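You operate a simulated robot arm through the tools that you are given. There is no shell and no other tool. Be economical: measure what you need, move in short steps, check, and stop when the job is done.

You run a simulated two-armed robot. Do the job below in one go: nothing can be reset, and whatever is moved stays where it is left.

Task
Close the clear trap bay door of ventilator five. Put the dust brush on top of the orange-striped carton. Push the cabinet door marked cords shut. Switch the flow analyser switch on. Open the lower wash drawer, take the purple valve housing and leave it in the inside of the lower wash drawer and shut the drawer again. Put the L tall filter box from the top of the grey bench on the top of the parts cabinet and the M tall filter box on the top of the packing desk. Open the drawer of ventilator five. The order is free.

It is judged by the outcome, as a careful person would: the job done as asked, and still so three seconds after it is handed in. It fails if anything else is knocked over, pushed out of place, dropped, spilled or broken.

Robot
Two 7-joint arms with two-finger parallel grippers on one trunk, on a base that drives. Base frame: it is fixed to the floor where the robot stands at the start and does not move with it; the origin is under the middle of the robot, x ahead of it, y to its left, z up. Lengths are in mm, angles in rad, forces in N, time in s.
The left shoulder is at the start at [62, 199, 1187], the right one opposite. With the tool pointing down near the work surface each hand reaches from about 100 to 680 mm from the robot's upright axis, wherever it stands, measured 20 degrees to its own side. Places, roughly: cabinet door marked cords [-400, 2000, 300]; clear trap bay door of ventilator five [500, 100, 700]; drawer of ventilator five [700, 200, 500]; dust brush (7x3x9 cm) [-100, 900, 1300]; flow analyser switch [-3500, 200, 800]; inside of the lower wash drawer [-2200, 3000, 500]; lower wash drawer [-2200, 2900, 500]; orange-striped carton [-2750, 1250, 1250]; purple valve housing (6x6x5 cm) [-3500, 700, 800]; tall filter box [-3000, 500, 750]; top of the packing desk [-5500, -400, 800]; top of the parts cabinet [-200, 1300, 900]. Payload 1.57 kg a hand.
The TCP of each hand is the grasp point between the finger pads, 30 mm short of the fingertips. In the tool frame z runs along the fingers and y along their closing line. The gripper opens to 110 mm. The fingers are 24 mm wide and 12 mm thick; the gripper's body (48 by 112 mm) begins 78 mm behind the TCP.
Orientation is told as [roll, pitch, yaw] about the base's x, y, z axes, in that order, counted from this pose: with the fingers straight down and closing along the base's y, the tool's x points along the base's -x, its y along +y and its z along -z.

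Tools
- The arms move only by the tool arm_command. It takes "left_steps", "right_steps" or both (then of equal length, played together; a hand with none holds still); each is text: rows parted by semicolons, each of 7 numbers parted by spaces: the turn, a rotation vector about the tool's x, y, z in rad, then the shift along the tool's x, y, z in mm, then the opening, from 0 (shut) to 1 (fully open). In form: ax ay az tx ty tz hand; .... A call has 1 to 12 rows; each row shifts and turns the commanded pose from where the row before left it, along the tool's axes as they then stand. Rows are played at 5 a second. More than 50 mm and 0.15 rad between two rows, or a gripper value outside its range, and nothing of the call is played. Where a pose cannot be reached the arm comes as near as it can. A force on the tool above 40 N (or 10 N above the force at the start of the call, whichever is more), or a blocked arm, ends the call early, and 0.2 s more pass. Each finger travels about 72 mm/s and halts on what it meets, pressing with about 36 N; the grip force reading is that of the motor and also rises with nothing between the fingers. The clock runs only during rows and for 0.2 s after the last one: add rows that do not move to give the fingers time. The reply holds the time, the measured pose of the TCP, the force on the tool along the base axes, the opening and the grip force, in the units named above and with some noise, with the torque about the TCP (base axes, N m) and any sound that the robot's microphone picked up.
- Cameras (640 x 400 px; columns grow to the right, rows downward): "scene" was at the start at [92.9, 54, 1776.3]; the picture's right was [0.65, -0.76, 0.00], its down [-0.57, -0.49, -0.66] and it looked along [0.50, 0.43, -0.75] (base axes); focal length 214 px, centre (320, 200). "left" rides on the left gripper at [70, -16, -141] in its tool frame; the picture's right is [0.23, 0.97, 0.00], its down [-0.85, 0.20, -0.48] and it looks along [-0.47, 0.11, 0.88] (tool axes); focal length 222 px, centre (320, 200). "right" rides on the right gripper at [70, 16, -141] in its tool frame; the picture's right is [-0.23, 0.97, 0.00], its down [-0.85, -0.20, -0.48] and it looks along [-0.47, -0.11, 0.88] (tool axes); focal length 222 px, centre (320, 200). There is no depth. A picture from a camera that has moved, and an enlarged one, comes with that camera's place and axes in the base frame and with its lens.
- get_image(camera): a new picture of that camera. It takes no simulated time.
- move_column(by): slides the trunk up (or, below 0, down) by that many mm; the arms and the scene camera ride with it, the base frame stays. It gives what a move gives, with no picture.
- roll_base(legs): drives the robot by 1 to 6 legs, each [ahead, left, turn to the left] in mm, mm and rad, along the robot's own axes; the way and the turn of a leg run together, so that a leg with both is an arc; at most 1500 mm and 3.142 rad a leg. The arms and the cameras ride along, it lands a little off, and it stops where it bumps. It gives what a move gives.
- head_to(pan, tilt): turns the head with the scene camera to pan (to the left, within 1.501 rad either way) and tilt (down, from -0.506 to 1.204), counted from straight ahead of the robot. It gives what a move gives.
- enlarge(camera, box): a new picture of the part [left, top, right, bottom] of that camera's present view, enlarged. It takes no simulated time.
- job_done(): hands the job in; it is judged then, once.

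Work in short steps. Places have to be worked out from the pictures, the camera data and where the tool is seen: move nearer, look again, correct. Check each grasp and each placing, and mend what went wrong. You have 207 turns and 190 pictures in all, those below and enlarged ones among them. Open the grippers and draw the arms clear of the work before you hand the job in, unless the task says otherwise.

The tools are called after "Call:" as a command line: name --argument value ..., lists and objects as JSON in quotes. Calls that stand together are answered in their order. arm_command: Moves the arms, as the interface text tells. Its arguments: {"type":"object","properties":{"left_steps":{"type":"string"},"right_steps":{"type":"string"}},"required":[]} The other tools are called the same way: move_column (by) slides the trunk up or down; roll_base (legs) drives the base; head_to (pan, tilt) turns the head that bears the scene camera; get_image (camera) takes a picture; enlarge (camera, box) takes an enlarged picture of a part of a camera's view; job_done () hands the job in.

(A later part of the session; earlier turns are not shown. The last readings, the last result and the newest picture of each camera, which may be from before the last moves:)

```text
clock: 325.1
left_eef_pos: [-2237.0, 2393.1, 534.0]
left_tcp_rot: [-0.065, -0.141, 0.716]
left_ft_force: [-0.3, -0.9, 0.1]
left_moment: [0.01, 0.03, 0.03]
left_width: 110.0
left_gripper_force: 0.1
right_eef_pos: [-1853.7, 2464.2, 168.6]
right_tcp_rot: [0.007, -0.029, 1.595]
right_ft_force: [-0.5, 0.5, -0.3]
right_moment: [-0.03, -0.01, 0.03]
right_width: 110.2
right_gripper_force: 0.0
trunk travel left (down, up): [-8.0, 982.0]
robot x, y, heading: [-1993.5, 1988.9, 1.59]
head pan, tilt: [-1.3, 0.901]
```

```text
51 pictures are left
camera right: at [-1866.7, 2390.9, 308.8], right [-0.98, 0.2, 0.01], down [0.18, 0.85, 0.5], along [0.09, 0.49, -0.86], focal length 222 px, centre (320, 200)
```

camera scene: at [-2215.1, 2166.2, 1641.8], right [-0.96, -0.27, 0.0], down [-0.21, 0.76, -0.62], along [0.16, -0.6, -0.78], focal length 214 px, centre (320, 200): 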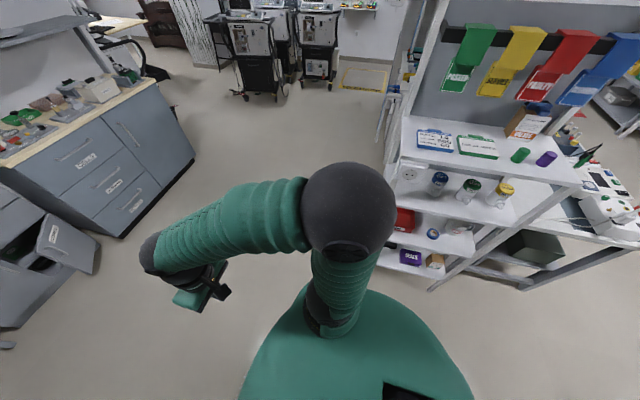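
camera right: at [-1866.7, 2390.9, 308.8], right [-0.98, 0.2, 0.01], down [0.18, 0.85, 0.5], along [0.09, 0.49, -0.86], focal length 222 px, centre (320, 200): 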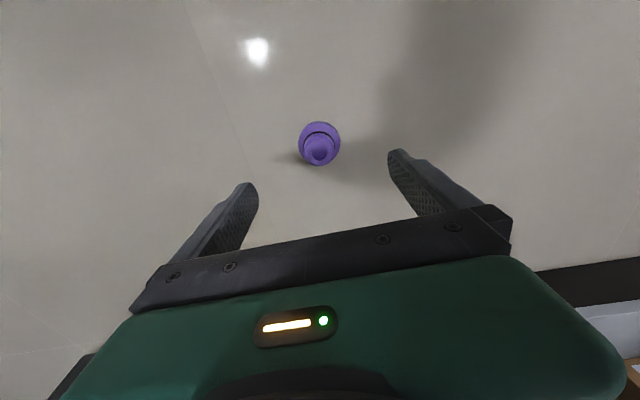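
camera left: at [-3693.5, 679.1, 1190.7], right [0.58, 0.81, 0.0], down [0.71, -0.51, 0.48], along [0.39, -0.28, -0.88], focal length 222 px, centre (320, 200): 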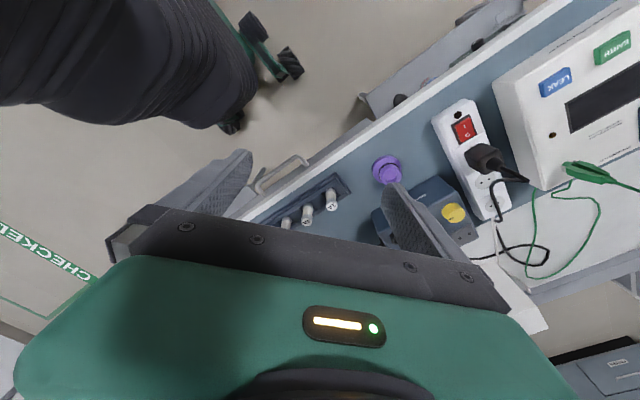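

Centre offset ~6 mm. Descend to z≈34 to grip the wide flange.

Call:
arm_command --right_steps "0 0 0 -6 -1 40 0.9;0 0 0 0 0 40 0.9;0 0 0 0 0 40 0.9;0 0 0 0 0 13 0.9;0 0 0 0 0 0 0.5;0 0 0 0 0 0 0.2;0 0 0 0 0 0 0;0 0 0 0 0 0 0;0 0 0 0 0 0 0"

Call:
get_image --camera "right"

```text
clock: 327.1
left_eef_pos: [-2236.2, 2393.5, 534.0]
left_tcp_rot: [-0.065, -0.141, 0.715]
left_ft_force: [-0.5, -0.4, 0.3]
left_moment: [0.0, 0.02, -0.01]
left_width: 110.0
left_gripper_force: 0.1
right_eef_pos: [-1854.7, 2476.0, 38.4]
right_tcp_rot: [0.006, -0.028, 1.594]
right_ft_force: [0.3, 0.2, 0.1]
right_moment: [0.02, 0.02, 0.02]
right_width: 52.9
right_gripper_force: 35.8
trunk travel left (down, up): [-8.0, 982.0]
robot x, y, heading: [-1995.7, 1991.6, 1.587]
head pan, tilt: [-1.3, 0.901]
```

```text
50 pictures are left
camera right: at [-1867.2, 2401.9, 178.2], right [-0.98, 0.2, 0.01], down [0.18, 0.85, 0.5], along [0.09, 0.49, -0.87], focal length 222 px, centre (320, 200)
```

right: 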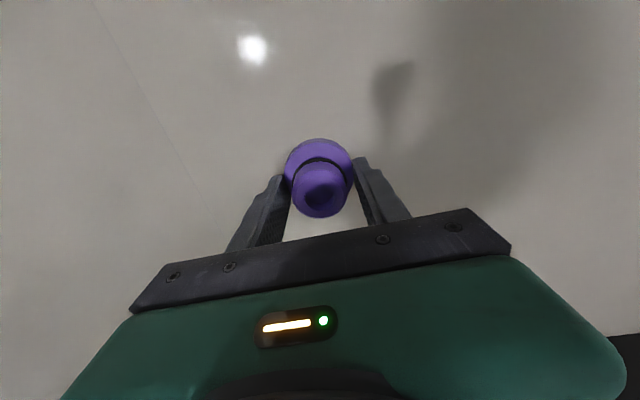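

Width 53 suggests I'm off-centre by ~13 mm; reopen, shift toward me, regrip.

Call:
arm_command --right_steps "0 0 0 0 0 0 0.9;0 0 0 0 0 0 0.9;0 0 0 11 0 3 0.9;0 0 0 0 0 0 0.5;0 0 0 0 0 0 0;0 0 0 0 0 0 0;0 0 0 0 0 0 0"

Call:
get_image --camera "right"

```text
clock: 328.7
left_eef_pos: [-2236.1, 2393.3, 534.0]
left_tcp_rot: [-0.065, -0.142, 0.714]
left_ft_force: [0.2, -0.1, 0.1]
left_moment: [0.01, 0.01, 0.03]
left_width: 110.2
left_gripper_force: 0.1
right_eef_pos: [-1853.5, 2464.8, 35.9]
right_tcp_rot: [0.005, -0.026, 1.594]
right_ft_force: [0.0, -0.3, -0.8]
right_moment: [0.01, -0.01, 0.02]
right_width: 52.7
right_gripper_force: 36.3
trunk travel left (down, up): [-8.0, 982.0]
robot x, y, heading: [-1994.2, 1989.6, 1.59]
head pan, tilt: [-1.3, 0.901]
```

```text
49 pictures are left
camera right: at [-1866.6, 2390.6, 174.6], right [-0.98, 0.2, 0.01], down [0.18, 0.85, 0.5], along [0.09, 0.49, -0.87], focal length 222 px, centre (320, 200)
```

right: 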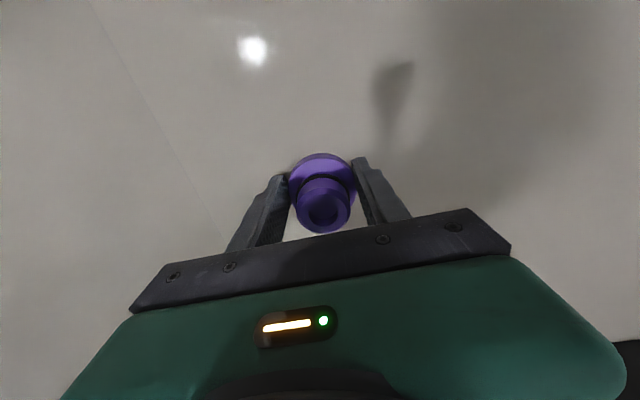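

The flange is ~53 mm wide, so it is centred. Since the drawer must be opened first by this hand, I leave the part standing here, release, rise, and inspect the drawers.

Call:
arm_command --right_steps "0 0 0 0 0 0 0.6;0 0 0 0 0 0 0.9;0 0 0 0 0 -40 1;0 0 0 0 0 -45 1;0 0 0 0 0 -45 1;0 0 0 0 0 -45 1;0 0 0 0 0 -45 1;0 0 0 30 0 -35 1;0 0 0 40 0 -20 1;0 0 0 40 0 0 1"

Call:
move_column --by 245

Call:
head_to --pan 0.15 --tilt 0.5

Call:
get_image --camera "scene"

```text
clock: 330.9
left_eef_pos: [-2236.0, 2393.1, 534.7]
left_tcp_rot: [-0.063, -0.143, 0.714]
left_ft_force: [-0.3, 0.1, -0.2]
left_moment: [-0.06, -0.01, 0.01]
left_width: 110.4
left_gripper_force: 0.1
right_eef_pos: [-1849.6, 2346.5, 308.6]
right_tcp_rot: [0.005, -0.028, 1.595]
right_ft_force: [-0.2, 0.3, 0.8]
right_moment: [-0.02, 0.01, 0.01]
right_width: 110.3
right_gripper_force: 0.1
trunk travel left (down, up): [-8.0, 982.0]
robot x, y, heading: [-1996.8, 1994.8, 1.59]
head pan, tilt: [-1.3, 0.901]
```

```text
clock: 333.4
left_eef_pos: [-2237.4, 2391.6, 780.5]
left_tcp_rot: [-0.064, -0.141, 0.714]
left_ft_force: [0.1, -0.4, -0.2]
left_moment: [0.0, 0.0, -0.03]
left_width: 110.1
left_gripper_force: 0.0
right_eef_pos: [-1849.7, 2347.0, 554.0]
right_tcp_rot: [0.004, -0.027, 1.595]
right_ft_force: [0.4, 1.0, -0.4]
right_moment: [0.0, 0.0, 0.02]
right_width: 110.2
right_gripper_force: 0.1
trunk travel left (down, up): [-253.0, 737.0]
robot x, y, heading: [-1992.0, 1990.5, 1.589]
head pan, tilt: [-1.3, 0.901]
```

```text
clock: 335.0
left_eef_pos: [-2237.0, 2392.9, 780.1]
left_tcp_rot: [-0.065, -0.141, 0.715]
left_ft_force: [0.0, 0.0, 1.2]
left_moment: [-0.01, 0.0, 0.01]
left_width: 109.9
left_gripper_force: 0.0
right_eef_pos: [-1848.7, 2347.2, 554.1]
right_tcp_rot: [0.006, -0.027, 1.596]
right_ft_force: [0.3, 0.6, 0.0]
right_moment: [0.0, -0.02, -0.01]
right_width: 110.2
right_gripper_force: 0.1
trunk travel left (down, up): [-253.0, 737.0]
robot x, y, heading: [-1992.2, 1990.8, 1.585]
head pan, tilt: [0.15, 0.499]
```

```text
48 pictures are left
camera scene: at [-2008.8, 2112.9, 1275.8], right [0.99, 0.17, 0.0], down [0.08, -0.47, -0.88], along [-0.15, 0.86, -0.48], focal length 214 px, centre (320, 200)
```

scene: 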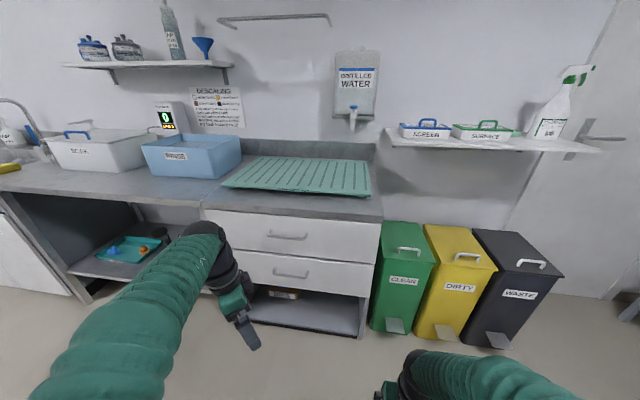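

Lower drawer handle ≈(-2243,2718,578). I reposition to mimic the earlier successful drawer pull with the left arm (its posture suits that), back off and lower slightly.

Call:
roll_base --legs '[[-200, 150, 0]]'

Call:
move_column --by -60

Call:
arm_command --left_steps "0 0 0.12 0 0 0 0.5;0 0 0.12 0 0 0 0.5;0 0 0.12 0 0 0 0.4;0 0 0.12 0 0 0 0.4;0 0 0.12 0 0 0 0.4;0 0 0.12 0 0 0 0.4;-0.14 0 0 0 0 0 0.4;-0.14 0 0 0 0 0 0.4;-0.14 0 0 0 0 0 0.4;-0.14 0 0 0 0 0 0.4;-0.14 0 0 0 0 0 0.4;-0.14 0 0 0 0 0 0.4"

```text
clock: 336.8
left_eef_pos: [-2392.6, 2219.7, 780.2]
left_tcp_rot: [-0.059, -0.136, 0.681]
left_ft_force: [4.3, 4.6, 2.8]
left_moment: [-0.42, 0.45, -0.1]
left_width: 109.9
left_gripper_force: 0.0
right_eef_pos: [-2003.4, 2155.4, 557.1]
right_tcp_rot: [0.002, -0.034, 1.543]
right_ft_force: [3.7, -1.1, 2.8]
right_moment: [0.13, 0.36, 0.01]
right_width: 110.1
right_gripper_force: 0.1
trunk travel left (down, up): [-253.0, 737.0]
robot x, y, heading: [-2162.3, 1807.5, 1.534]
head pan, tilt: [0.15, 0.499]
```

```text
clock: 337.8
left_eef_pos: [-2392.9, 2221.8, 718.1]
left_tcp_rot: [-0.059, -0.136, 0.675]
left_ft_force: [-0.3, -0.8, -0.3]
left_moment: [0.03, 0.02, 0.01]
left_width: 109.9
left_gripper_force: 0.0
right_eef_pos: [-2003.1, 2156.6, 493.7]
right_tcp_rot: [0.002, -0.033, 1.543]
right_ft_force: [0.9, -0.6, -0.7]
right_moment: [0.02, -0.01, 0.0]
right_width: 110.1
right_gripper_force: 0.1
trunk travel left (down, up): [-193.0, 797.0]
robot x, y, heading: [-2167.7, 1811.0, 1.533]
head pan, tilt: [0.15, 0.499]
```

```text
clock: 339.6
left_eef_pos: [-2403.1, 2222.2, 699.2]
left_tcp_rot: [0.251, -0.295, -0.035]
left_ft_force: [-0.7, 0.6, 1.0]
left_moment: [-0.02, -0.02, -0.01]
left_width: 43.7
left_gripper_force: 0.0
right_eef_pos: [-2005.2, 2155.6, 496.8]
right_tcp_rot: [-0.003, -0.034, 1.54]
right_ft_force: [-0.1, -0.1, 0.9]
right_moment: [0.02, -0.03, 0.03]
right_width: 110.0
right_gripper_force: 0.1
trunk travel left (down, up): [-193.0, 797.0]
robot x, y, heading: [-2166.5, 1811.1, 1.534]
head pan, tilt: [0.15, 0.499]
stopped in row 8 (left hand): the arm was blocked; the commanded pose is now the measured one
```

I seem to have touched the rack behind; I move forward 60 mm, then extend the left hand forward before tilting it.

Call:
roll_base --legs '[[60, 0, 0.03]]'

Call:
arm_command --left_steps "0 0.145 0 0 0 0 0.4;0 0.145 0 0 0 0 0.4;0 0 0 0 45 0 0.4;0 0 0 0 45 0 0.4;0 0 0 0 45 0 0.4;0 0 0 0 45 0 0.4;-0.14 0 0 0 0 0 0.4;-0.14 0 0 0 0 0 0.4;-0.14 0 0 0 0 0 0.4;-0.14 0 0 0 0 0 0.4;0 0 0 0 0 0 0.4"

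Call:
get_image --camera "scene"

```text
clock: 340.6
left_eef_pos: [-2412.0, 2274.0, 697.3]
left_tcp_rot: [0.25, -0.296, -0.004]
left_ft_force: [-0.8, -0.2, -0.2]
left_moment: [0.01, 0.02, 0.0]
left_width: 44.0
left_gripper_force: 0.1
right_eef_pos: [-2014.1, 2219.1, 494.8]
right_tcp_rot: [-0.003, -0.033, 1.573]
right_ft_force: [0.7, -0.7, 0.0]
right_moment: [-0.01, 0.0, 0.02]
right_width: 110.2
right_gripper_force: 0.1
trunk travel left (down, up): [-193.0, 797.0]
robot x, y, heading: [-2162.0, 1871.0, 1.566]
head pan, tilt: [0.15, 0.499]
```

```text
clock: 342.6
left_eef_pos: [-2409.7, 2378.5, 718.3]
left_tcp_rot: [0.641, -0.16, 0.078]
left_ft_force: [0.3, 0.4, -0.4]
left_moment: [0.01, 0.01, -0.01]
left_width: 44.0
left_gripper_force: 0.0
left hand out of reach, approached as far as the arm can: row 5, 6
right_eef_pos: [-2014.3, 2219.8, 496.4]
right_tcp_rot: [-0.003, -0.035, 1.572]
right_ft_force: [0.1, -0.1, -0.2]
right_moment: [0.03, -0.02, 0.0]
right_width: 109.8
right_gripper_force: 0.1
trunk travel left (down, up): [-193.0, 797.0]
robot x, y, heading: [-2158.6, 1869.6, 1.564]
head pan, tilt: [0.15, 0.499]
stopped in row 10 (left hand): the arm was blocked; the commanded pose is now the measured one
```

```text
47 pictures are left
camera scene: at [-2174.7, 1991.8, 1216.9], right [0.99, 0.14, 0.0], down [0.07, -0.47, -0.88], along [-0.13, 0.87, -0.48], focal length 214 px, centre (320, 200)
```

scene: 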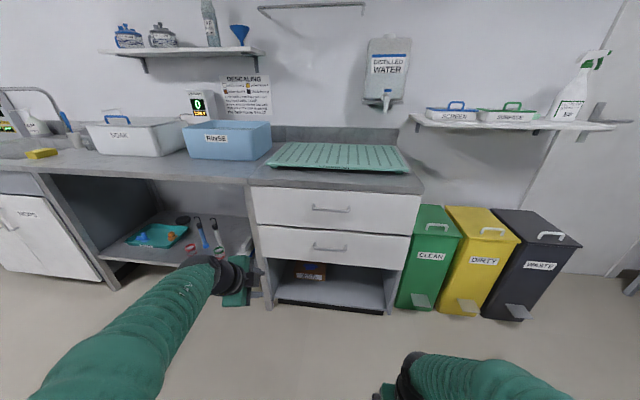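

The tilt reached (≈37° off vertical) suffices. I move the hand toward the lower handle's front and look.

Call:
arm_command --left_steps "0 0 0 -38 16 12 0.5;0 0 0 -38 16 12 0.5;0 0 0 -38 16 12 0.5;0 0 0 -38 16 12 0.5;0 0 0 0 0 0 0.5"

Call:
get_image --camera "left"

```text
clock: 343.5
left_eef_pos: [-2308.7, 2445.5, 771.3]
left_tcp_rot: [0.68, -0.309, 0.072]
left_ft_force: [-0.3, -0.6, 0.2]
left_moment: [0.03, 0.02, 0.0]
left_width: 55.2
left_gripper_force: 0.0
right_eef_pos: [-2014.5, 2219.2, 494.3]
right_tcp_rot: [-0.005, -0.037, 1.572]
right_ft_force: [0.6, -0.6, -0.4]
right_moment: [-0.01, 0.02, 0.02]
right_width: 110.0
right_gripper_force: 0.1
trunk travel left (down, up): [-193.0, 797.0]
robot x, y, heading: [-2158.9, 1868.0, 1.564]
head pan, tilt: [0.15, 0.499]
stopped in row 4 (left hand): the arm was blocked; the commanded pose is now the measured one
```

```text
46 pictures are left
camera left: at [-2396.1, 2337.5, 844.0], right [-0.46, 0.73, 0.51], down [0.67, -0.1, 0.73], along [0.58, 0.68, -0.44], focal length 222 px, centre (320, 200)
```

left: 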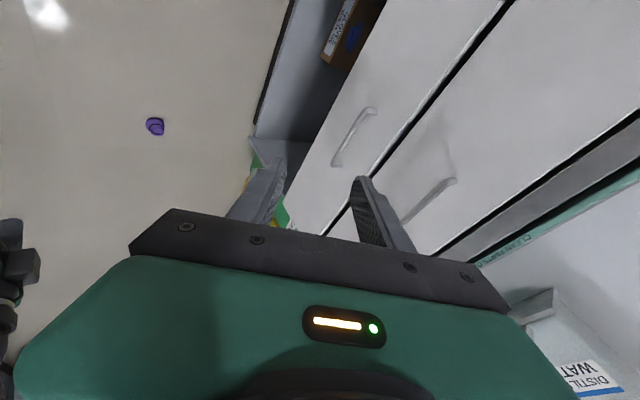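

The left arm's joints wound up because I earlier undid the roll along a different path. I now unwind it the proper way: roll back about the tool axis by -1.57.

Call:
arm_command --left_steps "0 0 -0.143 0 -10 -10 0.5;0 0 -0.143 0 -10 -10 0.5;0 0 -0.143 0 0 -10 0.5;0 0 -0.143 0 0 0 0.5;0 0 -0.143 0 0 0 0.5;0 0 -0.143 0 0 0 0.5;0 0 -0.143 0 0 0 0.5;0 0 -0.143 0 0 0 0.5;0 0 -0.143 0 0 0 0.5;0 0 -0.143 0 0 0 0.5;0 0 -0.143 0 0 0 0.5"

Call:
get_image --camera "scene"

```text
clock: 344.2
left_eef_pos: [-2323.5, 2415.9, 782.1]
left_tcp_rot: [0.477, -0.656, 0.425]
left_ft_force: [0.3, 0.0, -0.2]
left_moment: [0.03, 0.0, -0.06]
left_width: 55.0
left_gripper_force: 0.1
right_eef_pos: [-2013.1, 2218.6, 495.8]
right_tcp_rot: [-0.001, -0.037, 1.572]
right_ft_force: [-0.1, 0.0, -1.1]
right_moment: [0.05, 0.05, -0.03]
right_width: 110.0
right_gripper_force: 0.0
trunk travel left (down, up): [-193.0, 797.0]
robot x, y, heading: [-2164.1, 1873.4, 1.563]
head pan, tilt: [0.15, 0.499]
stopped in row 3 (left hand): the arm was blocked; the commanded pose is now the measured one
```

```text
45 pictures are left
camera scene: at [-2173.4, 1991.9, 1216.0], right [0.99, 0.14, 0.0], down [0.07, -0.47, -0.88], along [-0.13, 0.87, -0.48], focal length 214 px, centre (320, 200)
```

scene: 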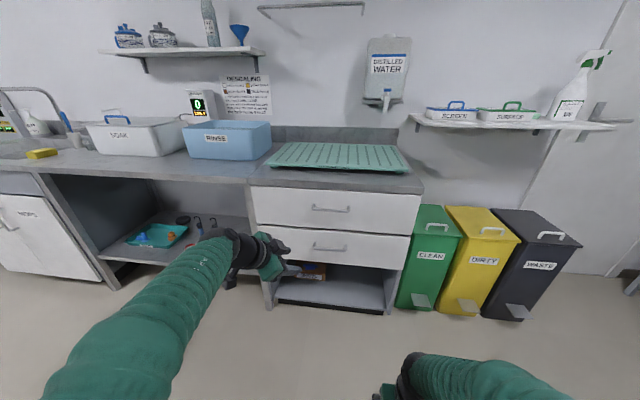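

The left wrist is at its stop, so I retire the left arm: pull it back and use the right arm (with an exactly reversible sequence). I retract the left hand first.

Call:
arm_command --left_steps "0 0 0 3 -20.5 -34.5 0.5;0 0 0 3 -20.5 -34.5 0.5;0 0 0 3 -20.5 -34.5 0.5;0 0 0 3 -20.5 -34.5 0.5"

Call:
roll_base --legs '[[0, 195, 0]]'

Call:
arm_command --right_steps "0 0 0 -40 0 -20 0.5;0 0 0 -40 0 -20 0.5;0 -0.145 0 0 0 0 0.5;0 -0.145 0 0 0 0 0.5;0 -0.145 0 0 0 0 0.5;0 -0.145 0 0 0 0 0.5;0 -0.145 0 0 0 0 0.5;0 -0.145 0 0 0 0 0.5;0 0 0 0 0 0 0.5"

```text
clock: 344.8
left_eef_pos: [-2341.8, 2368.4, 774.6]
left_tcp_rot: [0.318, -0.724, 0.539]
left_ft_force: [0.9, -0.1, 0.2]
left_moment: [-0.01, 0.02, 0.0]
left_width: 55.0
left_gripper_force: 0.1
right_eef_pos: [-2013.1, 2217.5, 495.9]
right_tcp_rot: [-0.002, -0.036, 1.572]
right_ft_force: [-0.1, 0.3, -0.4]
right_moment: [0.0, -0.02, -0.04]
right_width: 110.1
right_gripper_force: 0.0
trunk travel left (down, up): [-193.0, 797.0]
robot x, y, heading: [-2160.1, 1870.6, 1.565]
head pan, tilt: [0.15, 0.499]
stopped in row 2 (left hand): the arm was blocked; the commanded pose is now the measured one
```

```text
clock: 346.4
left_eef_pos: [-2530.8, 2369.2, 774.8]
left_tcp_rot: [0.325, -0.722, 0.533]
left_ft_force: [0.9, 0.4, -0.7]
left_moment: [-0.03, 0.02, 0.02]
left_width: 54.8
left_gripper_force: 0.1
right_eef_pos: [-2205.6, 2218.1, 495.1]
right_tcp_rot: [0.0, -0.036, 1.572]
right_ft_force: [-0.1, 0.0, 0.3]
right_moment: [0.01, 0.0, 0.0]
right_width: 109.9
right_gripper_force: 0.0
trunk travel left (down, up): [-193.0, 797.0]
robot x, y, heading: [-2357.9, 1872.9, 1.564]
head pan, tilt: [0.15, 0.499]
```

```text
clock: 348.0
left_eef_pos: [-2534.2, 2369.3, 776.6]
left_tcp_rot: [0.321, -0.726, 0.536]
left_ft_force: [-0.4, 0.3, -0.6]
left_moment: [0.03, 0.03, 0.02]
left_width: 54.8
left_gripper_force: 0.1
right_eef_pos: [-2166.5, 2349.9, 593.3]
right_tcp_rot: [0.459, -0.746, 1.03]
right_ft_force: [-0.6, -0.4, -0.4]
right_moment: [0.0, -0.01, -0.03]
right_width: 54.9
right_gripper_force: 0.0
right hand out of reach, approached as far as the arm can: row 6, 7, 8
trunk travel left (down, up): [-193.0, 797.0]
robot x, y, heading: [-2358.2, 1869.0, 1.565]
head pan, tilt: [0.15, 0.499]
stopped in row 8 (right hand): the arm was blocked; the commanded pose is now the measured one
```

The right arm can't pitch that far here either. A much smaller tilt (~20°) with the hand turned sideways should suffice to grip the bar. First I undo the pitch.

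Call:
arm_command --right_steps "0 0.145 0 0 0 0 0.5;0 0.145 0 0 0 0 0.5;0 0.145 0 0 0 0 0.5;0 0.145 0 0 0 0 0.5;0 0.145 0 0 0 0 0.5"

```text
clock: 349.2
left_eef_pos: [-2536.0, 2369.3, 773.9]
left_tcp_rot: [0.317, -0.726, 0.538]
left_ft_force: [0.4, 0.7, -0.3]
left_moment: [0.0, -0.01, -0.02]
left_width: 55.2
left_gripper_force: 0.1
right_eef_pos: [-2168.2, 2349.6, 592.6]
right_tcp_rot: [0.33, -0.068, 1.332]
right_ft_force: [-0.2, -0.6, 0.6]
right_moment: [0.0, -0.01, -0.02]
right_width: 55.0
right_gripper_force: 0.1
trunk travel left (down, up): [-193.0, 797.0]
robot x, y, heading: [-2355.0, 1867.8, 1.565]
head pan, tilt: [0.15, 0.499]
```

The hand already has a 0.33 tilt in its own frame; I just turn it about vertical by -1.33 so that it tilts forward with the fingers closing front-to-back.

Call:
arm_command --right_steps "0.009 -0.045 0.132 0 0 0 0.5;0.009 -0.045 0.132 0 0 0 0.5;0.009 -0.045 0.132 0 0 0 0.5;0.009 -0.045 0.132 0 0 0 0.5;0.009 -0.045 0.132 0 0 0 0.5;0.009 -0.045 0.132 0 0 0 0.5;0.009 -0.045 0.132 0 0 0 0.5;0.009 -0.045 0.132 0 0 0 0.5;0.009 -0.045 0.132 0 0 0 0.5;0.005 -0.02 0.07 0 0 0 0.5;0 0 0 0 0 0 0.5"

Call:
get_image --camera "right"

```text
clock: 350.2
left_eef_pos: [-2534.2, 2368.8, 774.6]
left_tcp_rot: [0.317, -0.729, 0.539]
left_ft_force: [-0.3, 0.6, -0.2]
left_moment: [0.04, 0.04, 0.02]
left_width: 54.8
left_gripper_force: 0.1
right_eef_pos: [-2084.0, 2352.8, 651.0]
right_tcp_rot: [0.577, 0.01, 0.511]
right_ft_force: [0.3, 0.0, -0.6]
right_moment: [0.01, -0.04, -0.01]
right_width: 54.7
right_gripper_force: 0.0
trunk travel left (down, up): [-193.0, 797.0]
robot x, y, heading: [-2358.5, 1872.8, 1.571]
head pan, tilt: [0.15, 0.499]
stopped in row 5 (right hand): the arm was blocked; the commanded pose is now the measured one
```

```text
44 pictures are left
camera right: at [-2113.2, 2263.9, 778.8], right [-0.19, 0.83, 0.53], down [0.96, 0.04, 0.28], along [0.21, 0.56, -0.8], focal length 222 px, centre (320, 200)
```

right: 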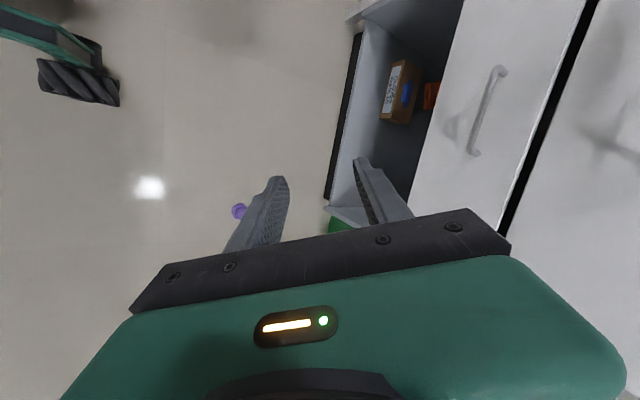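

The hand now tilts 33° forward with 29° yaw, enough to hook the bar (≈(-2244,2720,580)). I bring the base over and lower, then check.

Call:
roll_base --legs '[[0, 160, 0], [230, 0, 0]]'

Call:
move_column --by -45

Call:
get_image --camera "right"

```text
clock: 353.0
left_eef_pos: [-2695.2, 2596.6, 773.7]
left_tcp_rot: [0.316, -0.729, 0.543]
left_ft_force: [0.2, 0.2, -0.4]
left_moment: [-0.02, 0.02, -0.02]
left_width: 55.1
left_gripper_force: 0.0
right_eef_pos: [-2246.8, 2582.3, 650.4]
right_tcp_rot: [0.578, 0.011, 0.519]
right_ft_force: [0.3, -0.3, -0.8]
right_moment: [0.0, 0.01, -0.01]
right_width: 55.1
right_gripper_force: 0.0
trunk travel left (down, up): [-193.0, 797.0]
robot x, y, heading: [-2514.0, 2099.9, 1.568]
head pan, tilt: [0.15, 0.499]
```

```text
clock: 353.9
left_eef_pos: [-2695.1, 2595.5, 728.1]
left_tcp_rot: [0.316, -0.729, 0.546]
left_ft_force: [-0.1, 0.3, 0.1]
left_moment: [0.01, 0.01, -0.01]
left_width: 55.2
left_gripper_force: 0.0
right_eef_pos: [-2247.8, 2582.4, 607.0]
right_tcp_rot: [0.584, 0.012, 0.519]
right_ft_force: [0.4, -0.3, -0.2]
right_moment: [-0.04, 0.01, 0.01]
right_width: 55.0
right_gripper_force: 0.0
trunk travel left (down, up): [-148.0, 842.0]
robot x, y, heading: [-2511.3, 2100.3, 1.568]
head pan, tilt: [0.15, 0.499]
```

```text
43 pictures are left
camera right: at [-2274.9, 2491.7, 735.2], right [-0.2, 0.82, 0.53], down [0.96, 0.05, 0.28], along [0.2, 0.57, -0.8], focal length 222 px, centre (320, 200)
```

right: 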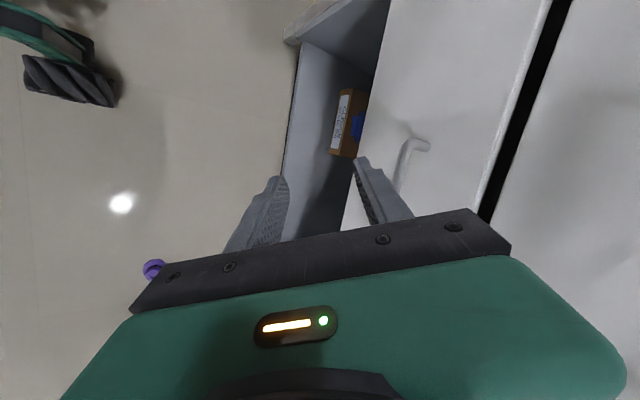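

Handle's left end ≈(-2306,2720,580). I approach with the base to a pre-grasp point just above/in front of the bar.

Call:
move_column --by 12

Call:
roll_base --legs '[[88, -10, 0]]'

Call:
get_image --camera "right"

Call:
enlarge --camera "scene" --box '[330, 180, 530, 320]'

```text
clock: 354.4
left_eef_pos: [-2695.3, 2595.4, 739.2]
left_tcp_rot: [0.317, -0.729, 0.541]
left_ft_force: [-0.2, 0.6, 0.0]
left_moment: [-0.03, -0.02, 0.01]
left_width: 54.9
left_gripper_force: 0.1
right_eef_pos: [-2246.5, 2581.4, 617.1]
right_tcp_rot: [0.577, 0.012, 0.515]
right_ft_force: [0.8, 0.5, 0.2]
right_moment: [0.0, -0.02, -0.01]
right_width: 55.1
right_gripper_force: 0.1
trunk travel left (down, up): [-160.0, 830.0]
robot x, y, heading: [-2515.9, 2100.9, 1.565]
head pan, tilt: [0.15, 0.499]
```

```text
clock: 355.6
left_eef_pos: [-2685.4, 2685.6, 740.7]
left_tcp_rot: [0.314, -0.727, 0.546]
left_ft_force: [-0.7, -0.2, 0.5]
left_moment: [0.01, -0.03, -0.01]
left_width: 55.0
left_gripper_force: 0.0
right_eef_pos: [-2235.9, 2672.5, 619.5]
right_tcp_rot: [0.576, 0.009, 0.512]
right_ft_force: [-0.1, -0.3, -0.4]
right_moment: [-0.05, 0.0, 0.0]
right_width: 54.9
right_gripper_force: 0.1
trunk travel left (down, up): [-160.0, 830.0]
robot x, y, heading: [-2508.4, 2191.2, 1.571]
head pan, tilt: [0.15, 0.499]
```

```text
42 pictures are left
camera right: at [-2264.0, 2582.5, 747.0], right [-0.2, 0.82, 0.53], down [0.96, 0.05, 0.28], along [0.21, 0.56, -0.8], focal length 222 px, centre (320, 200)
```

right: 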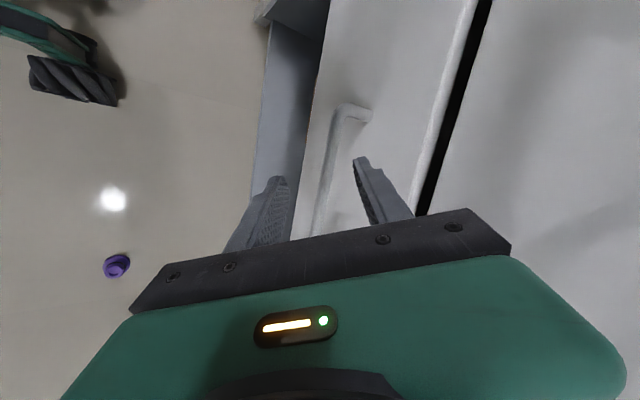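

```text
2.86 times, centred on (430, 250) of scene
camera zoom: at [-2516.9, 2312.0, 1182.9], right [0.99, 0.15, 0.0], down [0.07, -0.48, -0.88], along [-0.13, 0.87, -0.48], focal length 613 px, centre (6, 57)
```

zoom: 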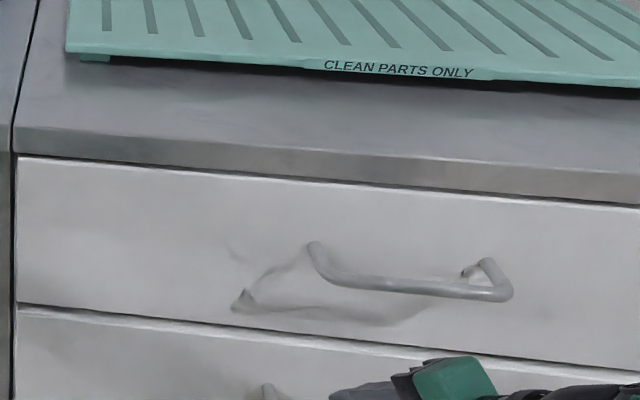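

The bar is now between the fingers in view. I advance along the finger direction in small steps.

Call:
arm_command --right_steps "0 0 0 0 1 10 0.5;0 0 0 0 1 10 0.5;0 0 0 0 1 10 0.5;0 0 0 0 0 8 0.5;0 0 0 0 0 0 0.5"

Call:
get_image --camera "right"

```text
clock: 356.8
left_eef_pos: [-2685.6, 2684.6, 741.2]
left_tcp_rot: [0.314, -0.73, 0.547]
left_ft_force: [0.1, -0.2, 0.2]
left_moment: [0.0, 0.01, -0.01]
left_width: 55.1
left_gripper_force: 0.0
right_eef_pos: [-2247.6, 2691.3, 591.3]
right_tcp_rot: [0.588, 0.012, 0.511]
right_ft_force: [0.2, 0.0, 0.2]
right_moment: [-0.01, 0.02, -0.01]
right_width: 55.0
right_gripper_force: 0.1
trunk travel left (down, up): [-160.0, 830.0]
robot x, y, heading: [-2506.8, 2184.3, 1.569]
head pan, tilt: [0.15, 0.499]
```

```text
40 pictures are left
camera right: at [-2275.4, 2601.5, 719.0], right [-0.19, 0.82, 0.54], down [0.96, 0.04, 0.28], along [0.2, 0.57, -0.8], focal length 222 px, centre (320, 200)
```

right: 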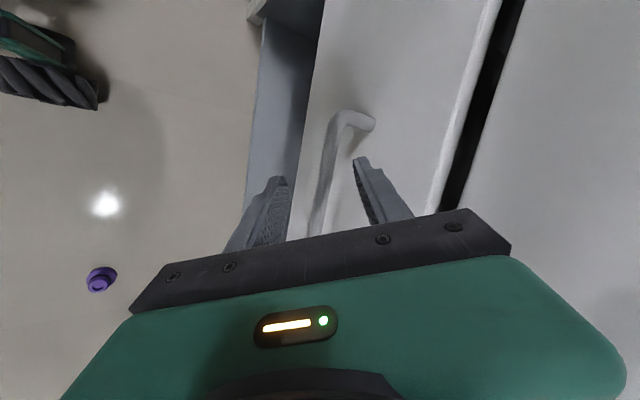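

Bar ≈(y 2716, z 571); advance 24 mm more and close.

Call:
arm_command --right_steps "0 0 0 0 0 8 0.5;0 0 0 0 0 8 0.5;0 0 0 0 0 8 0.5;0 0 0 0 0 0 0.2;0 0 0 0 0 0 0;0 0 0 0 0 0 0;0 0 0 0 0 0 0"

Call:
get_image --camera "right"

```text
clock: 357.4
left_eef_pos: [-2685.7, 2681.3, 741.7]
left_tcp_rot: [0.318, -0.735, 0.54]
left_ft_force: [0.5, 0.0, -0.6]
left_moment: [-0.02, 0.03, 0.02]
left_width: 55.1
left_gripper_force: 0.0
right_eef_pos: [-2252.8, 2695.8, 578.4]
right_tcp_rot: [0.587, 0.008, 0.512]
right_ft_force: [1.4, -24.1, 21.3]
right_moment: [0.87, 0.28, 0.25]
right_width: 49.4
right_gripper_force: 0.0
trunk travel left (down, up): [-160.0, 830.0]
robot x, y, heading: [-2505.2, 2188.8, 1.566]
head pan, tilt: [0.15, 0.499]
stopped in row 3 (right hand): the force on the tool passed its limit at 45 N (the readings are from after the stop); the commanded pose is now the measured one
```

```text
39 pictures are left
camera right: at [-2280.0, 2604.6, 705.9], right [-0.2, 0.82, 0.54], down [0.96, 0.05, 0.28], along [0.21, 0.57, -0.79], focal length 222 px, centre (320, 200)
```

right: 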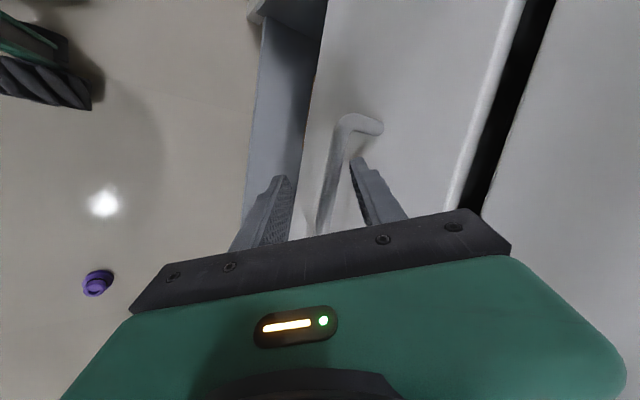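

Rear fingertip touches the drawer front; the bar is between the fingers. Back 2 mm and close.

Call:
arm_command --right_steps "0 0 0 0 -1 -3 0.4;0 0 0 0 0 0 0.2;0 0 0 0 0 0 0;0 0 0 0 0 0 0;0 0 0 0 0 0 0"

```text
clock: 358.6
left_eef_pos: [-2685.5, 2684.7, 741.4]
left_tcp_rot: [0.311, -0.729, 0.544]
left_ft_force: [0.0, 0.2, 1.1]
left_moment: [-0.01, 0.01, -0.03]
left_width: 54.9
left_gripper_force: 0.1
right_eef_pos: [-2252.0, 2696.3, 576.1]
right_tcp_rot: [0.581, 0.013, 0.513]
right_ft_force: [-3.3, 1.9, -0.9]
right_moment: [0.04, 0.37, -1.12]
right_width: 23.4
right_gripper_force: 36.1
trunk travel left (down, up): [-160.0, 830.0]
robot x, y, heading: [-2503.7, 2189.6, 1.57]
head pan, tilt: [0.15, 0.499]
```

Gripped (23 mm, at an angle). I pull by driving back 130 mm.

Call:
roll_base --legs '[[-130, 0, 0]]'

Call:
get_image --camera "right"

```text
clock: 359.9
left_eef_pos: [-2684.5, 2555.1, 741.7]
left_tcp_rot: [0.313, -0.726, 0.545]
left_ft_force: [0.5, -0.1, -0.1]
left_moment: [0.02, -0.02, 0.02]
left_width: 55.0
left_gripper_force: 0.0
right_eef_pos: [-2249.2, 2567.0, 576.8]
right_tcp_rot: [0.585, 0.011, 0.51]
right_ft_force: [12.1, -0.3, 0.1]
right_moment: [-0.04, 0.29, -1.31]
right_width: 23.3
right_gripper_force: 35.5
trunk travel left (down, up): [-160.0, 830.0]
robot x, y, heading: [-2506.0, 2055.9, 1.569]
head pan, tilt: [0.15, 0.499]
```

```text
38 pictures are left
camera right: at [-2277.5, 2477.2, 704.6], right [-0.2, 0.82, 0.53], down [0.96, 0.05, 0.28], along [0.21, 0.57, -0.8], focal length 222 px, centre (320, 200)
```

right: 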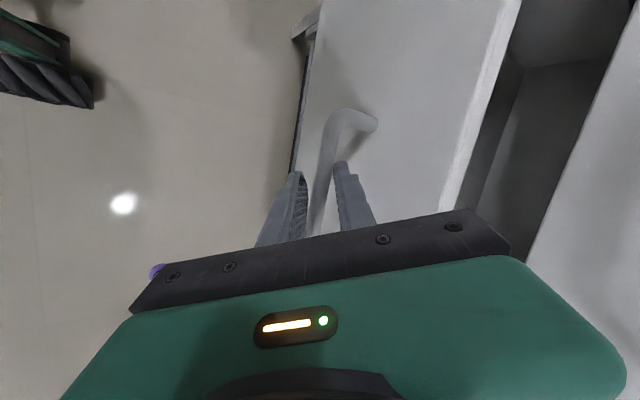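

The drawer slides out. Pull ~110 mm more, then release and back out.

Call:
roll_base --legs '[[-110, 0, 0]]'

Call:
arm_command --right_steps "0 0 0 0 0 0 0.3;0 0 0 0 0 0 0.5;0 0 0 0 0 0 0.5;0 0 0 0 0 -25 0.5;0 0 0 0 0 -30 0.5;0 0 0 0 0 -30 0.5"

Call:
roll_base --legs '[[-60, 0, 0]]'

Call:
get_image --camera "scene"

```text
clock: 361.1
left_eef_pos: [-2685.1, 2445.8, 739.5]
left_tcp_rot: [0.312, -0.728, 0.544]
left_ft_force: [-0.2, -0.6, 0.0]
left_moment: [-0.02, 0.0, -0.02]
left_width: 55.0
left_gripper_force: 0.1
right_eef_pos: [-2247.6, 2458.0, 577.2]
right_tcp_rot: [0.583, 0.01, 0.507]
right_ft_force: [13.3, -1.4, -4.1]
right_moment: [-0.04, 0.17, -1.31]
right_width: 23.1
right_gripper_force: 35.4
trunk travel left (down, up): [-160.0, 830.0]
robot x, y, heading: [-2504.8, 1949.8, 1.569]
head pan, tilt: [0.15, 0.499]
```

```text
clock: 362.7
left_eef_pos: [-2686.5, 2446.3, 739.7]
left_tcp_rot: [0.31, -0.735, 0.546]
left_ft_force: [0.2, 0.4, 0.7]
left_moment: [-0.05, 0.02, 0.01]
left_width: 55.2
left_gripper_force: 0.1
right_eef_pos: [-2167.7, 2401.7, 655.4]
right_tcp_rot: [0.613, 0.02, 0.362]
right_ft_force: [-0.1, 0.5, 0.1]
right_moment: [0.01, 0.01, 0.0]
right_width: 54.7
right_gripper_force: 0.1
trunk travel left (down, up): [-160.0, 830.0]
robot x, y, heading: [-2501.9, 1953.5, 1.567]
head pan, tilt: [0.15, 0.499]
stopped in row 6 (right hand): the arm was blocked; the commanded pose is now the measured one
```

```text
clock: 363.7
left_eef_pos: [-2685.3, 2384.5, 741.7]
left_tcp_rot: [0.312, -0.736, 0.545]
left_ft_force: [0.3, -0.6, 0.8]
left_moment: [0.0, 0.02, 0.03]
left_width: 55.1
left_gripper_force: 0.0
right_eef_pos: [-2168.0, 2339.7, 655.3]
right_tcp_rot: [0.615, 0.02, 0.363]
right_ft_force: [-0.2, -0.4, -0.9]
right_moment: [0.03, 0.0, -0.01]
right_width: 55.1
right_gripper_force: 0.0
trunk travel left (down, up): [-160.0, 830.0]
robot x, y, heading: [-2504.5, 1890.1, 1.57]
head pan, tilt: [0.15, 0.499]
```

```text
37 pictures are left
camera scene: at [-2516.6, 2011.0, 1183.0], right [0.99, 0.14, 0.0], down [0.07, -0.47, -0.88], along [-0.13, 0.87, -0.48], focal length 214 px, centre (320, 200)
```

scene: 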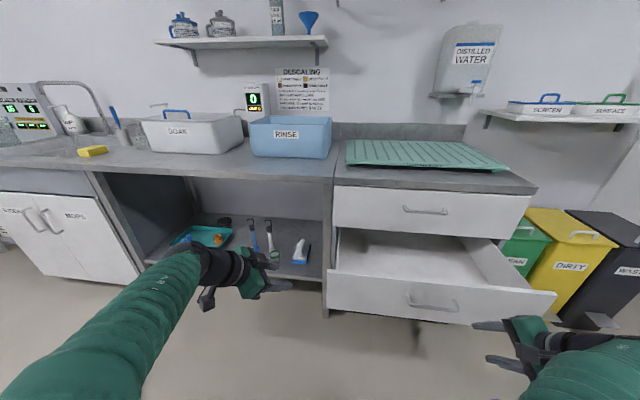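

Drawer open ~235 mm. I turn the right hand back to pointing down (reverse order).

Call:
arm_command --right_steps "0 0.08 -0.114 0 0 0 1;0 0.08 -0.114 0 0 0 1;0 0.08 -0.114 0 0 0 1;0 0.08 -0.114 0 0 0 1;0 0.08 -0.114 0 0 0 1;0 0.08 -0.114 0 0 0 1;0 0.08 -0.114 0 0 0 1;0 0.08 -0.114 0 0 0 1;0.14 0 0 0 0 0 1;0.14 0 0 0 0 0 1;0.14 0 0 0 0 0 1;0.14 0 0 0 0 0 1"

Call:
arm_command --right_steps "0 0 0 0 0 0 1"

```text
clock: 366.3
left_eef_pos: [-2687.7, 2386.2, 740.1]
left_tcp_rot: [0.307, -0.737, 0.546]
left_ft_force: [-0.4, -0.6, -1.5]
left_moment: [-0.03, 0.05, 0.02]
left_width: 55.0
left_gripper_force: 0.1
right_eef_pos: [-2169.0, 2340.0, 655.2]
right_tcp_rot: [0.067, 0.009, 1.476]
right_ft_force: [0.0, 0.1, 0.7]
right_moment: [-0.02, -0.01, 0.0]
right_width: 109.7
right_gripper_force: 0.0
trunk travel left (down, up): [-160.0, 830.0]
robot x, y, heading: [-2506.4, 1885.7, 1.566]
head pan, tilt: [0.15, 0.499]
```

```text
clock: 366.7
left_eef_pos: [-2685.3, 2385.4, 740.9]
left_tcp_rot: [0.309, -0.737, 0.548]
left_ft_force: [0.0, -0.4, -0.7]
left_moment: [-0.01, -0.02, -0.01]
left_width: 55.0
left_gripper_force: 0.0
right_eef_pos: [-2167.9, 2340.1, 656.3]
right_tcp_rot: [0.067, 0.006, 1.477]
right_ft_force: [0.3, 0.3, -0.4]
right_moment: [0.0, 0.0, 0.01]
right_width: 109.8
right_gripper_force: 0.1
trunk travel left (down, up): [-160.0, 830.0]
robot x, y, heading: [-2504.4, 1889.6, 1.569]
head pan, tilt: [0.15, 0.499]
```

Now go for the purple part: base right 510 and ahead ~90, fix the small residual tilt, and look.

Call:
roll_base --legs '[[0, -510, 0], [60, 0, 0]]'

Call:
arm_command --right_steps "0.067 0 -0.09 0 0 0 1;0 0 0 0 0 0 1"

Call:
get_image --camera "right"

```text
clock: 370.3
left_eef_pos: [-2168.1, 2445.8, 738.9]
left_tcp_rot: [0.304, -0.737, 0.55]
left_ft_force: [-0.7, 0.7, 0.1]
left_moment: [0.02, -0.01, -0.03]
left_width: 55.1
left_gripper_force: 0.0
right_eef_pos: [-1650.5, 2401.8, 655.0]
right_tcp_rot: [0.07, 0.009, 1.48]
right_ft_force: [-0.2, -0.3, -0.3]
right_moment: [-0.03, -0.01, 0.01]
right_width: 110.0
right_gripper_force: 0.0
trunk travel left (down, up): [-160.0, 830.0]
robot x, y, heading: [-1981.4, 1951.7, 1.572]
head pan, tilt: [0.15, 0.499]
```

```text
clock: 370.9
left_eef_pos: [-2167.8, 2445.1, 739.9]
left_tcp_rot: [0.306, -0.739, 0.553]
left_ft_force: [0.3, -0.5, 0.3]
left_moment: [0.03, 0.0, 0.01]
left_width: 55.3
left_gripper_force: 0.0
right_eef_pos: [-1648.6, 2400.0, 656.3]
right_tcp_rot: [0.005, 0.002, 1.568]
right_ft_force: [0.6, -0.1, 0.2]
right_moment: [0.01, 0.01, 0.0]
right_width: 110.0
right_gripper_force: 0.1
trunk travel left (down, up): [-160.0, 830.0]
robot x, y, heading: [-1980.5, 1948.0, 1.572]
head pan, tilt: [0.15, 0.499]
```

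```text
36 pictures are left
camera right: at [-1664.2, 2330.5, 798.2], right [-0.97, 0.23, 0.01], down [0.2, 0.86, 0.48], along [0.11, 0.46, -0.88], focal length 222 px, centre (320, 200)
```

right: 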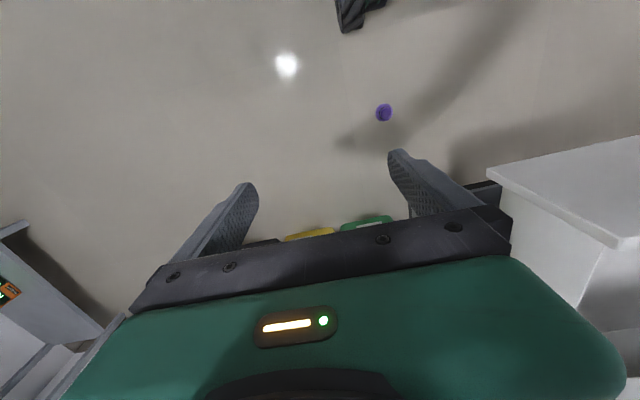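

Drawer's right corner is at (-1867,2490), close to the part at (-1843,2464). I tilt the hand 0.35 so the wrist leans away, shift over, and descend farther back first.

Call:
arm_command --right_steps "0 -0.117 0 0 0 0 1;0 -0.117 0 0 0 0 1;0 -0.117 0 0 0 0 1;0 0 0 10 48 0 1;0 0 0 10 48 0 1;0 0 0 0 48 0 1;0 0 0 0 48 0 1;0 0 0 0 0 0 1"

Call:
move_column --by -155

Call:
arm_command --right_steps "0 0 0 14 0 38 1;0 0 0 14 0 38 1;0 0 0 14 0 38 1;0 0 0 14 0 38 1;0 0 0 14 0 38 1;0 0 0 14 0 38 1;0 0 0 0 0 0 1"

Call:
get_image --camera "right"

```text
clock: 371.6
left_eef_pos: [-2167.6, 2443.9, 739.7]
left_tcp_rot: [0.306, -0.739, 0.555]
left_ft_force: [1.5, 0.8, -0.8]
left_moment: [-0.01, -0.02, -0.01]
left_width: 55.0
left_gripper_force: 0.1
right_eef_pos: [-1579.0, 2368.1, 656.9]
right_tcp_rot: [0.019, -0.294, 1.375]
right_ft_force: [0.1, 0.2, 0.6]
right_moment: [-0.06, 0.01, 0.0]
right_width: 109.8
right_gripper_force: 0.1
trunk travel left (down, up): [-160.0, 830.0]
robot x, y, heading: [-1989.3, 1947.1, 1.573]
head pan, tilt: [0.15, 0.499]
stopped in row 3 (right hand): the arm was blocked; the commanded pose is now the measured one
```

```text
clock: 373.4
left_eef_pos: [-2167.9, 2443.9, 584.9]
left_tcp_rot: [0.305, -0.735, 0.552]
left_ft_force: [0.1, 0.2, 6.8]
left_moment: [0.15, 0.12, -0.07]
left_width: 56.2
left_gripper_force: 0.8
right_eef_pos: [-1579.6, 2368.3, 502.1]
right_tcp_rot: [0.025, -0.298, 1.377]
right_ft_force: [-0.2, 0.5, -0.3]
right_moment: [0.01, 0.04, -0.02]
right_width: 109.8
right_gripper_force: 0.0
trunk travel left (down, up): [-5.0, 985.0]
robot x, y, heading: [-1986.0, 1950.9, 1.571]
head pan, tilt: [0.15, 0.499]
```

```text
clock: 375.0
left_eef_pos: [-2167.1, 2443.6, 585.2]
left_tcp_rot: [0.307, -0.739, 0.552]
left_ft_force: [-0.1, -0.4, 0.3]
left_moment: [0.04, -0.02, 0.03]
left_width: 55.0
left_gripper_force: 0.0
right_eef_pos: [-1591.5, 2356.6, 258.5]
right_tcp_rot: [0.019, -0.29, 1.388]
right_ft_force: [0.3, 0.2, 0.0]
right_moment: [0.02, 0.02, 0.01]
right_width: 110.1
right_gripper_force: 0.1
trunk travel left (down, up): [-5.0, 985.0]
robot x, y, heading: [-1983.1, 1949.5, 1.575]
head pan, tilt: [0.15, 0.499]
```

```text
35 pictures are left
camera right: at [-1623.6, 2252.7, 374.6], right [-0.92, 0.39, 0.08], down [0.33, 0.63, 0.7], along [0.22, 0.67, -0.71], focal length 222 px, centre (320, 200)
```

right: 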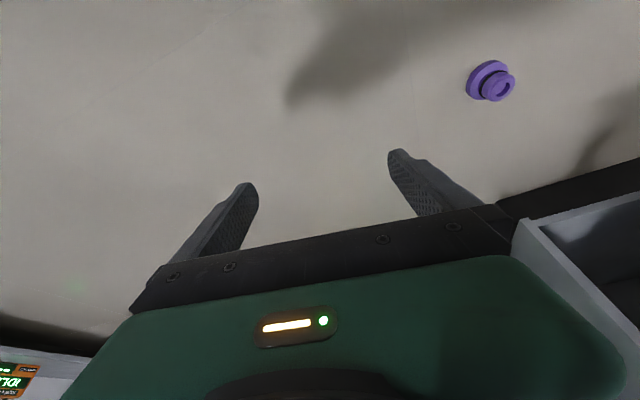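

Hand is low and safely right of the drawer; the part is at ≈(-1847,2467). I move left at this low height toward it.

Call:
arm_command --right_steps "0 0 0 2.7 43 -0.8 1;0 0 0 2.7 43 -0.8 1;0 0 0 2.7 43 -0.8 1;0 0 0 2.7 43 -0.8 1;0 0 0 2.7 43 -0.8 1;0 0 0 2.7 43 -0.8 1;0 0 0 0 0 0 1"

Call:
get_image --camera "right"

```text
clock: 376.4
left_eef_pos: [-2169.6, 2443.5, 586.1]
left_tcp_rot: [0.306, -0.74, 0.552]
left_ft_force: [0.4, -0.7, 0.2]
left_moment: [0.0, 0.0, 0.03]
left_width: 54.9
left_gripper_force: 0.0
right_eef_pos: [-1747.0, 2387.0, 268.1]
right_tcp_rot: [0.034, -0.303, 1.145]
right_ft_force: [0.9, 0.1, -0.2]
right_moment: [0.03, -0.05, -0.02]
right_width: 109.9
right_gripper_force: 0.1
trunk travel left (down, up): [-5.0, 985.0]
robot x, y, heading: [-1983.3, 1951.6, 1.567]
head pan, tilt: [0.15, 0.499]
stopped in row 6 (right hand): the arm was blocked; the commanded pose is now the measured one
```

```text
34 pictures are left
camera right: at [-1801.3, 2293.0, 383.7], right [-0.8, 0.59, 0.1], down [0.48, 0.52, 0.7], along [0.36, 0.61, -0.7], focal length 222 px, centre (320, 200)
```

right: 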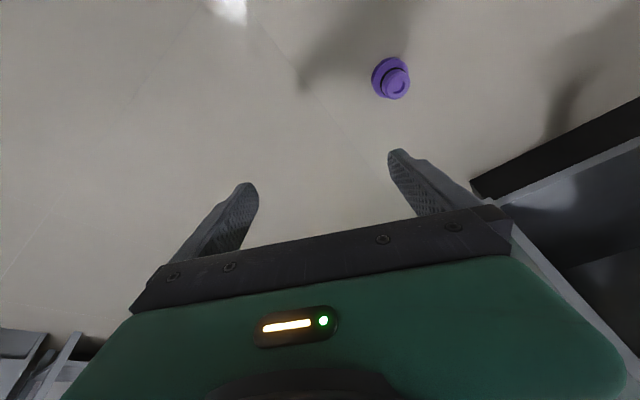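

The right arm is now limited inward; I'll use the base instead. First lift the left hand out of the way (it is near the drawer handle).

Call:
arm_command --left_steps "0 0 0 -19 -5 -38 0.5;0 0 0 -19 -5 -38 0.5;0 0 0 -19 -5 -38 0.5;0 0 0 -19 -5 -38 0.5"

Call:
get_image --camera "scene"

```text
clock: 377.4
left_eef_pos: [-2168.1, 2384.2, 731.6]
left_tcp_rot: [0.309, -0.738, 0.551]
left_ft_force: [0.4, -0.1, 0.9]
left_moment: [0.0, -0.01, 0.01]
left_width: 55.4
left_gripper_force: 0.1
left hand out of reach, approached as far as the arm can: row 4
right_eef_pos: [-1747.2, 2388.0, 270.0]
right_tcp_rot: [0.036, -0.302, 1.145]
right_ft_force: [-0.5, 0.1, -0.1]
right_moment: [0.0, 0.01, -0.02]
right_width: 110.2
right_gripper_force: 0.0
trunk travel left (down, up): [-5.0, 985.0]
robot x, y, heading: [-1983.0, 1949.8, 1.571]
head pan, tilt: [0.15, 0.499]
```

```text
33 pictures are left
camera scene: at [-1997.2, 2071.4, 1028.0], right [0.99, 0.15, 0.0], down [0.07, -0.47, -0.88], along [-0.13, 0.87, -0.48], focal length 214 px, centre (320, 200)
```

scene: 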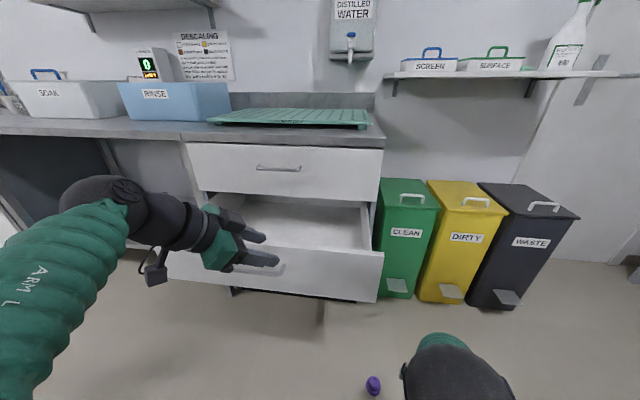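

Left is clear. I shift the base left ~98 and ahead 65, bringing the right hand over the part.

Call:
roll_base --legs '[[60, 98, 0]]'

Call:
arm_command --right_steps "0 0 0 11 -1 38 1;0 0 0 11 -1 38 1;0 0 0 11 -1 38 1;0 0 0 0 0 0 1"

Call:
get_image --camera "right"

```text
clock: 378.6
left_eef_pos: [-2263.9, 2446.0, 730.3]
left_tcp_rot: [0.306, -0.737, 0.552]
left_ft_force: [-0.5, 0.3, -0.3]
left_moment: [0.01, -0.03, -0.04]
left_width: 55.0
left_gripper_force: 0.1
right_eef_pos: [-1843.3, 2448.8, 269.1]
right_tcp_rot: [0.034, -0.301, 1.142]
right_ft_force: [0.0, 0.0, 0.9]
right_moment: [-0.03, 0.0, 0.01]
right_width: 110.2
right_gripper_force: 0.1
trunk travel left (down, up): [-5.0, 985.0]
robot x, y, heading: [-2082.4, 2010.1, 1.569]
head pan, tilt: [0.15, 0.499]
```

```text
clock: 379.6
left_eef_pos: [-2264.4, 2446.2, 731.0]
left_tcp_rot: [0.308, -0.738, 0.552]
left_ft_force: [0.1, 0.4, -0.1]
left_moment: [0.0, -0.04, 0.02]
left_width: 55.1
left_gripper_force: 0.2
right_eef_pos: [-1843.7, 2448.5, 149.7]
right_tcp_rot: [0.037, -0.303, 1.143]
right_ft_force: [-0.3, -0.8, 0.4]
right_moment: [0.0, -0.01, 0.0]
right_width: 110.1
right_gripper_force: 0.0
trunk travel left (down, up): [-5.0, 985.0]
robot x, y, heading: [-2083.9, 2010.7, 1.569]
head pan, tilt: [0.15, 0.499]
```

```text
32 pictures are left
camera right: at [-1898.4, 2354.5, 265.2], right [-0.8, 0.59, 0.1], down [0.48, 0.52, 0.7], along [0.36, 0.61, -0.7], focal length 222 px, centre (320, 200)
```

right: 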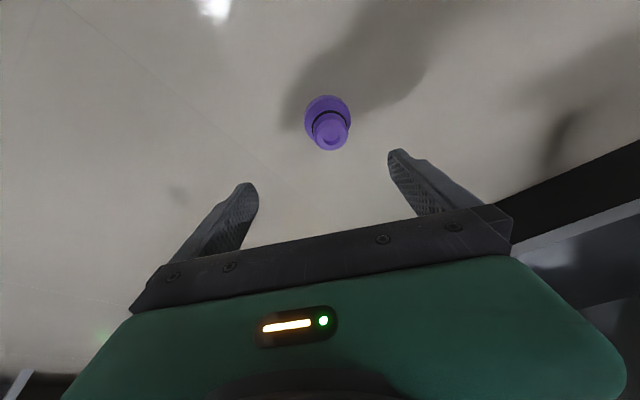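

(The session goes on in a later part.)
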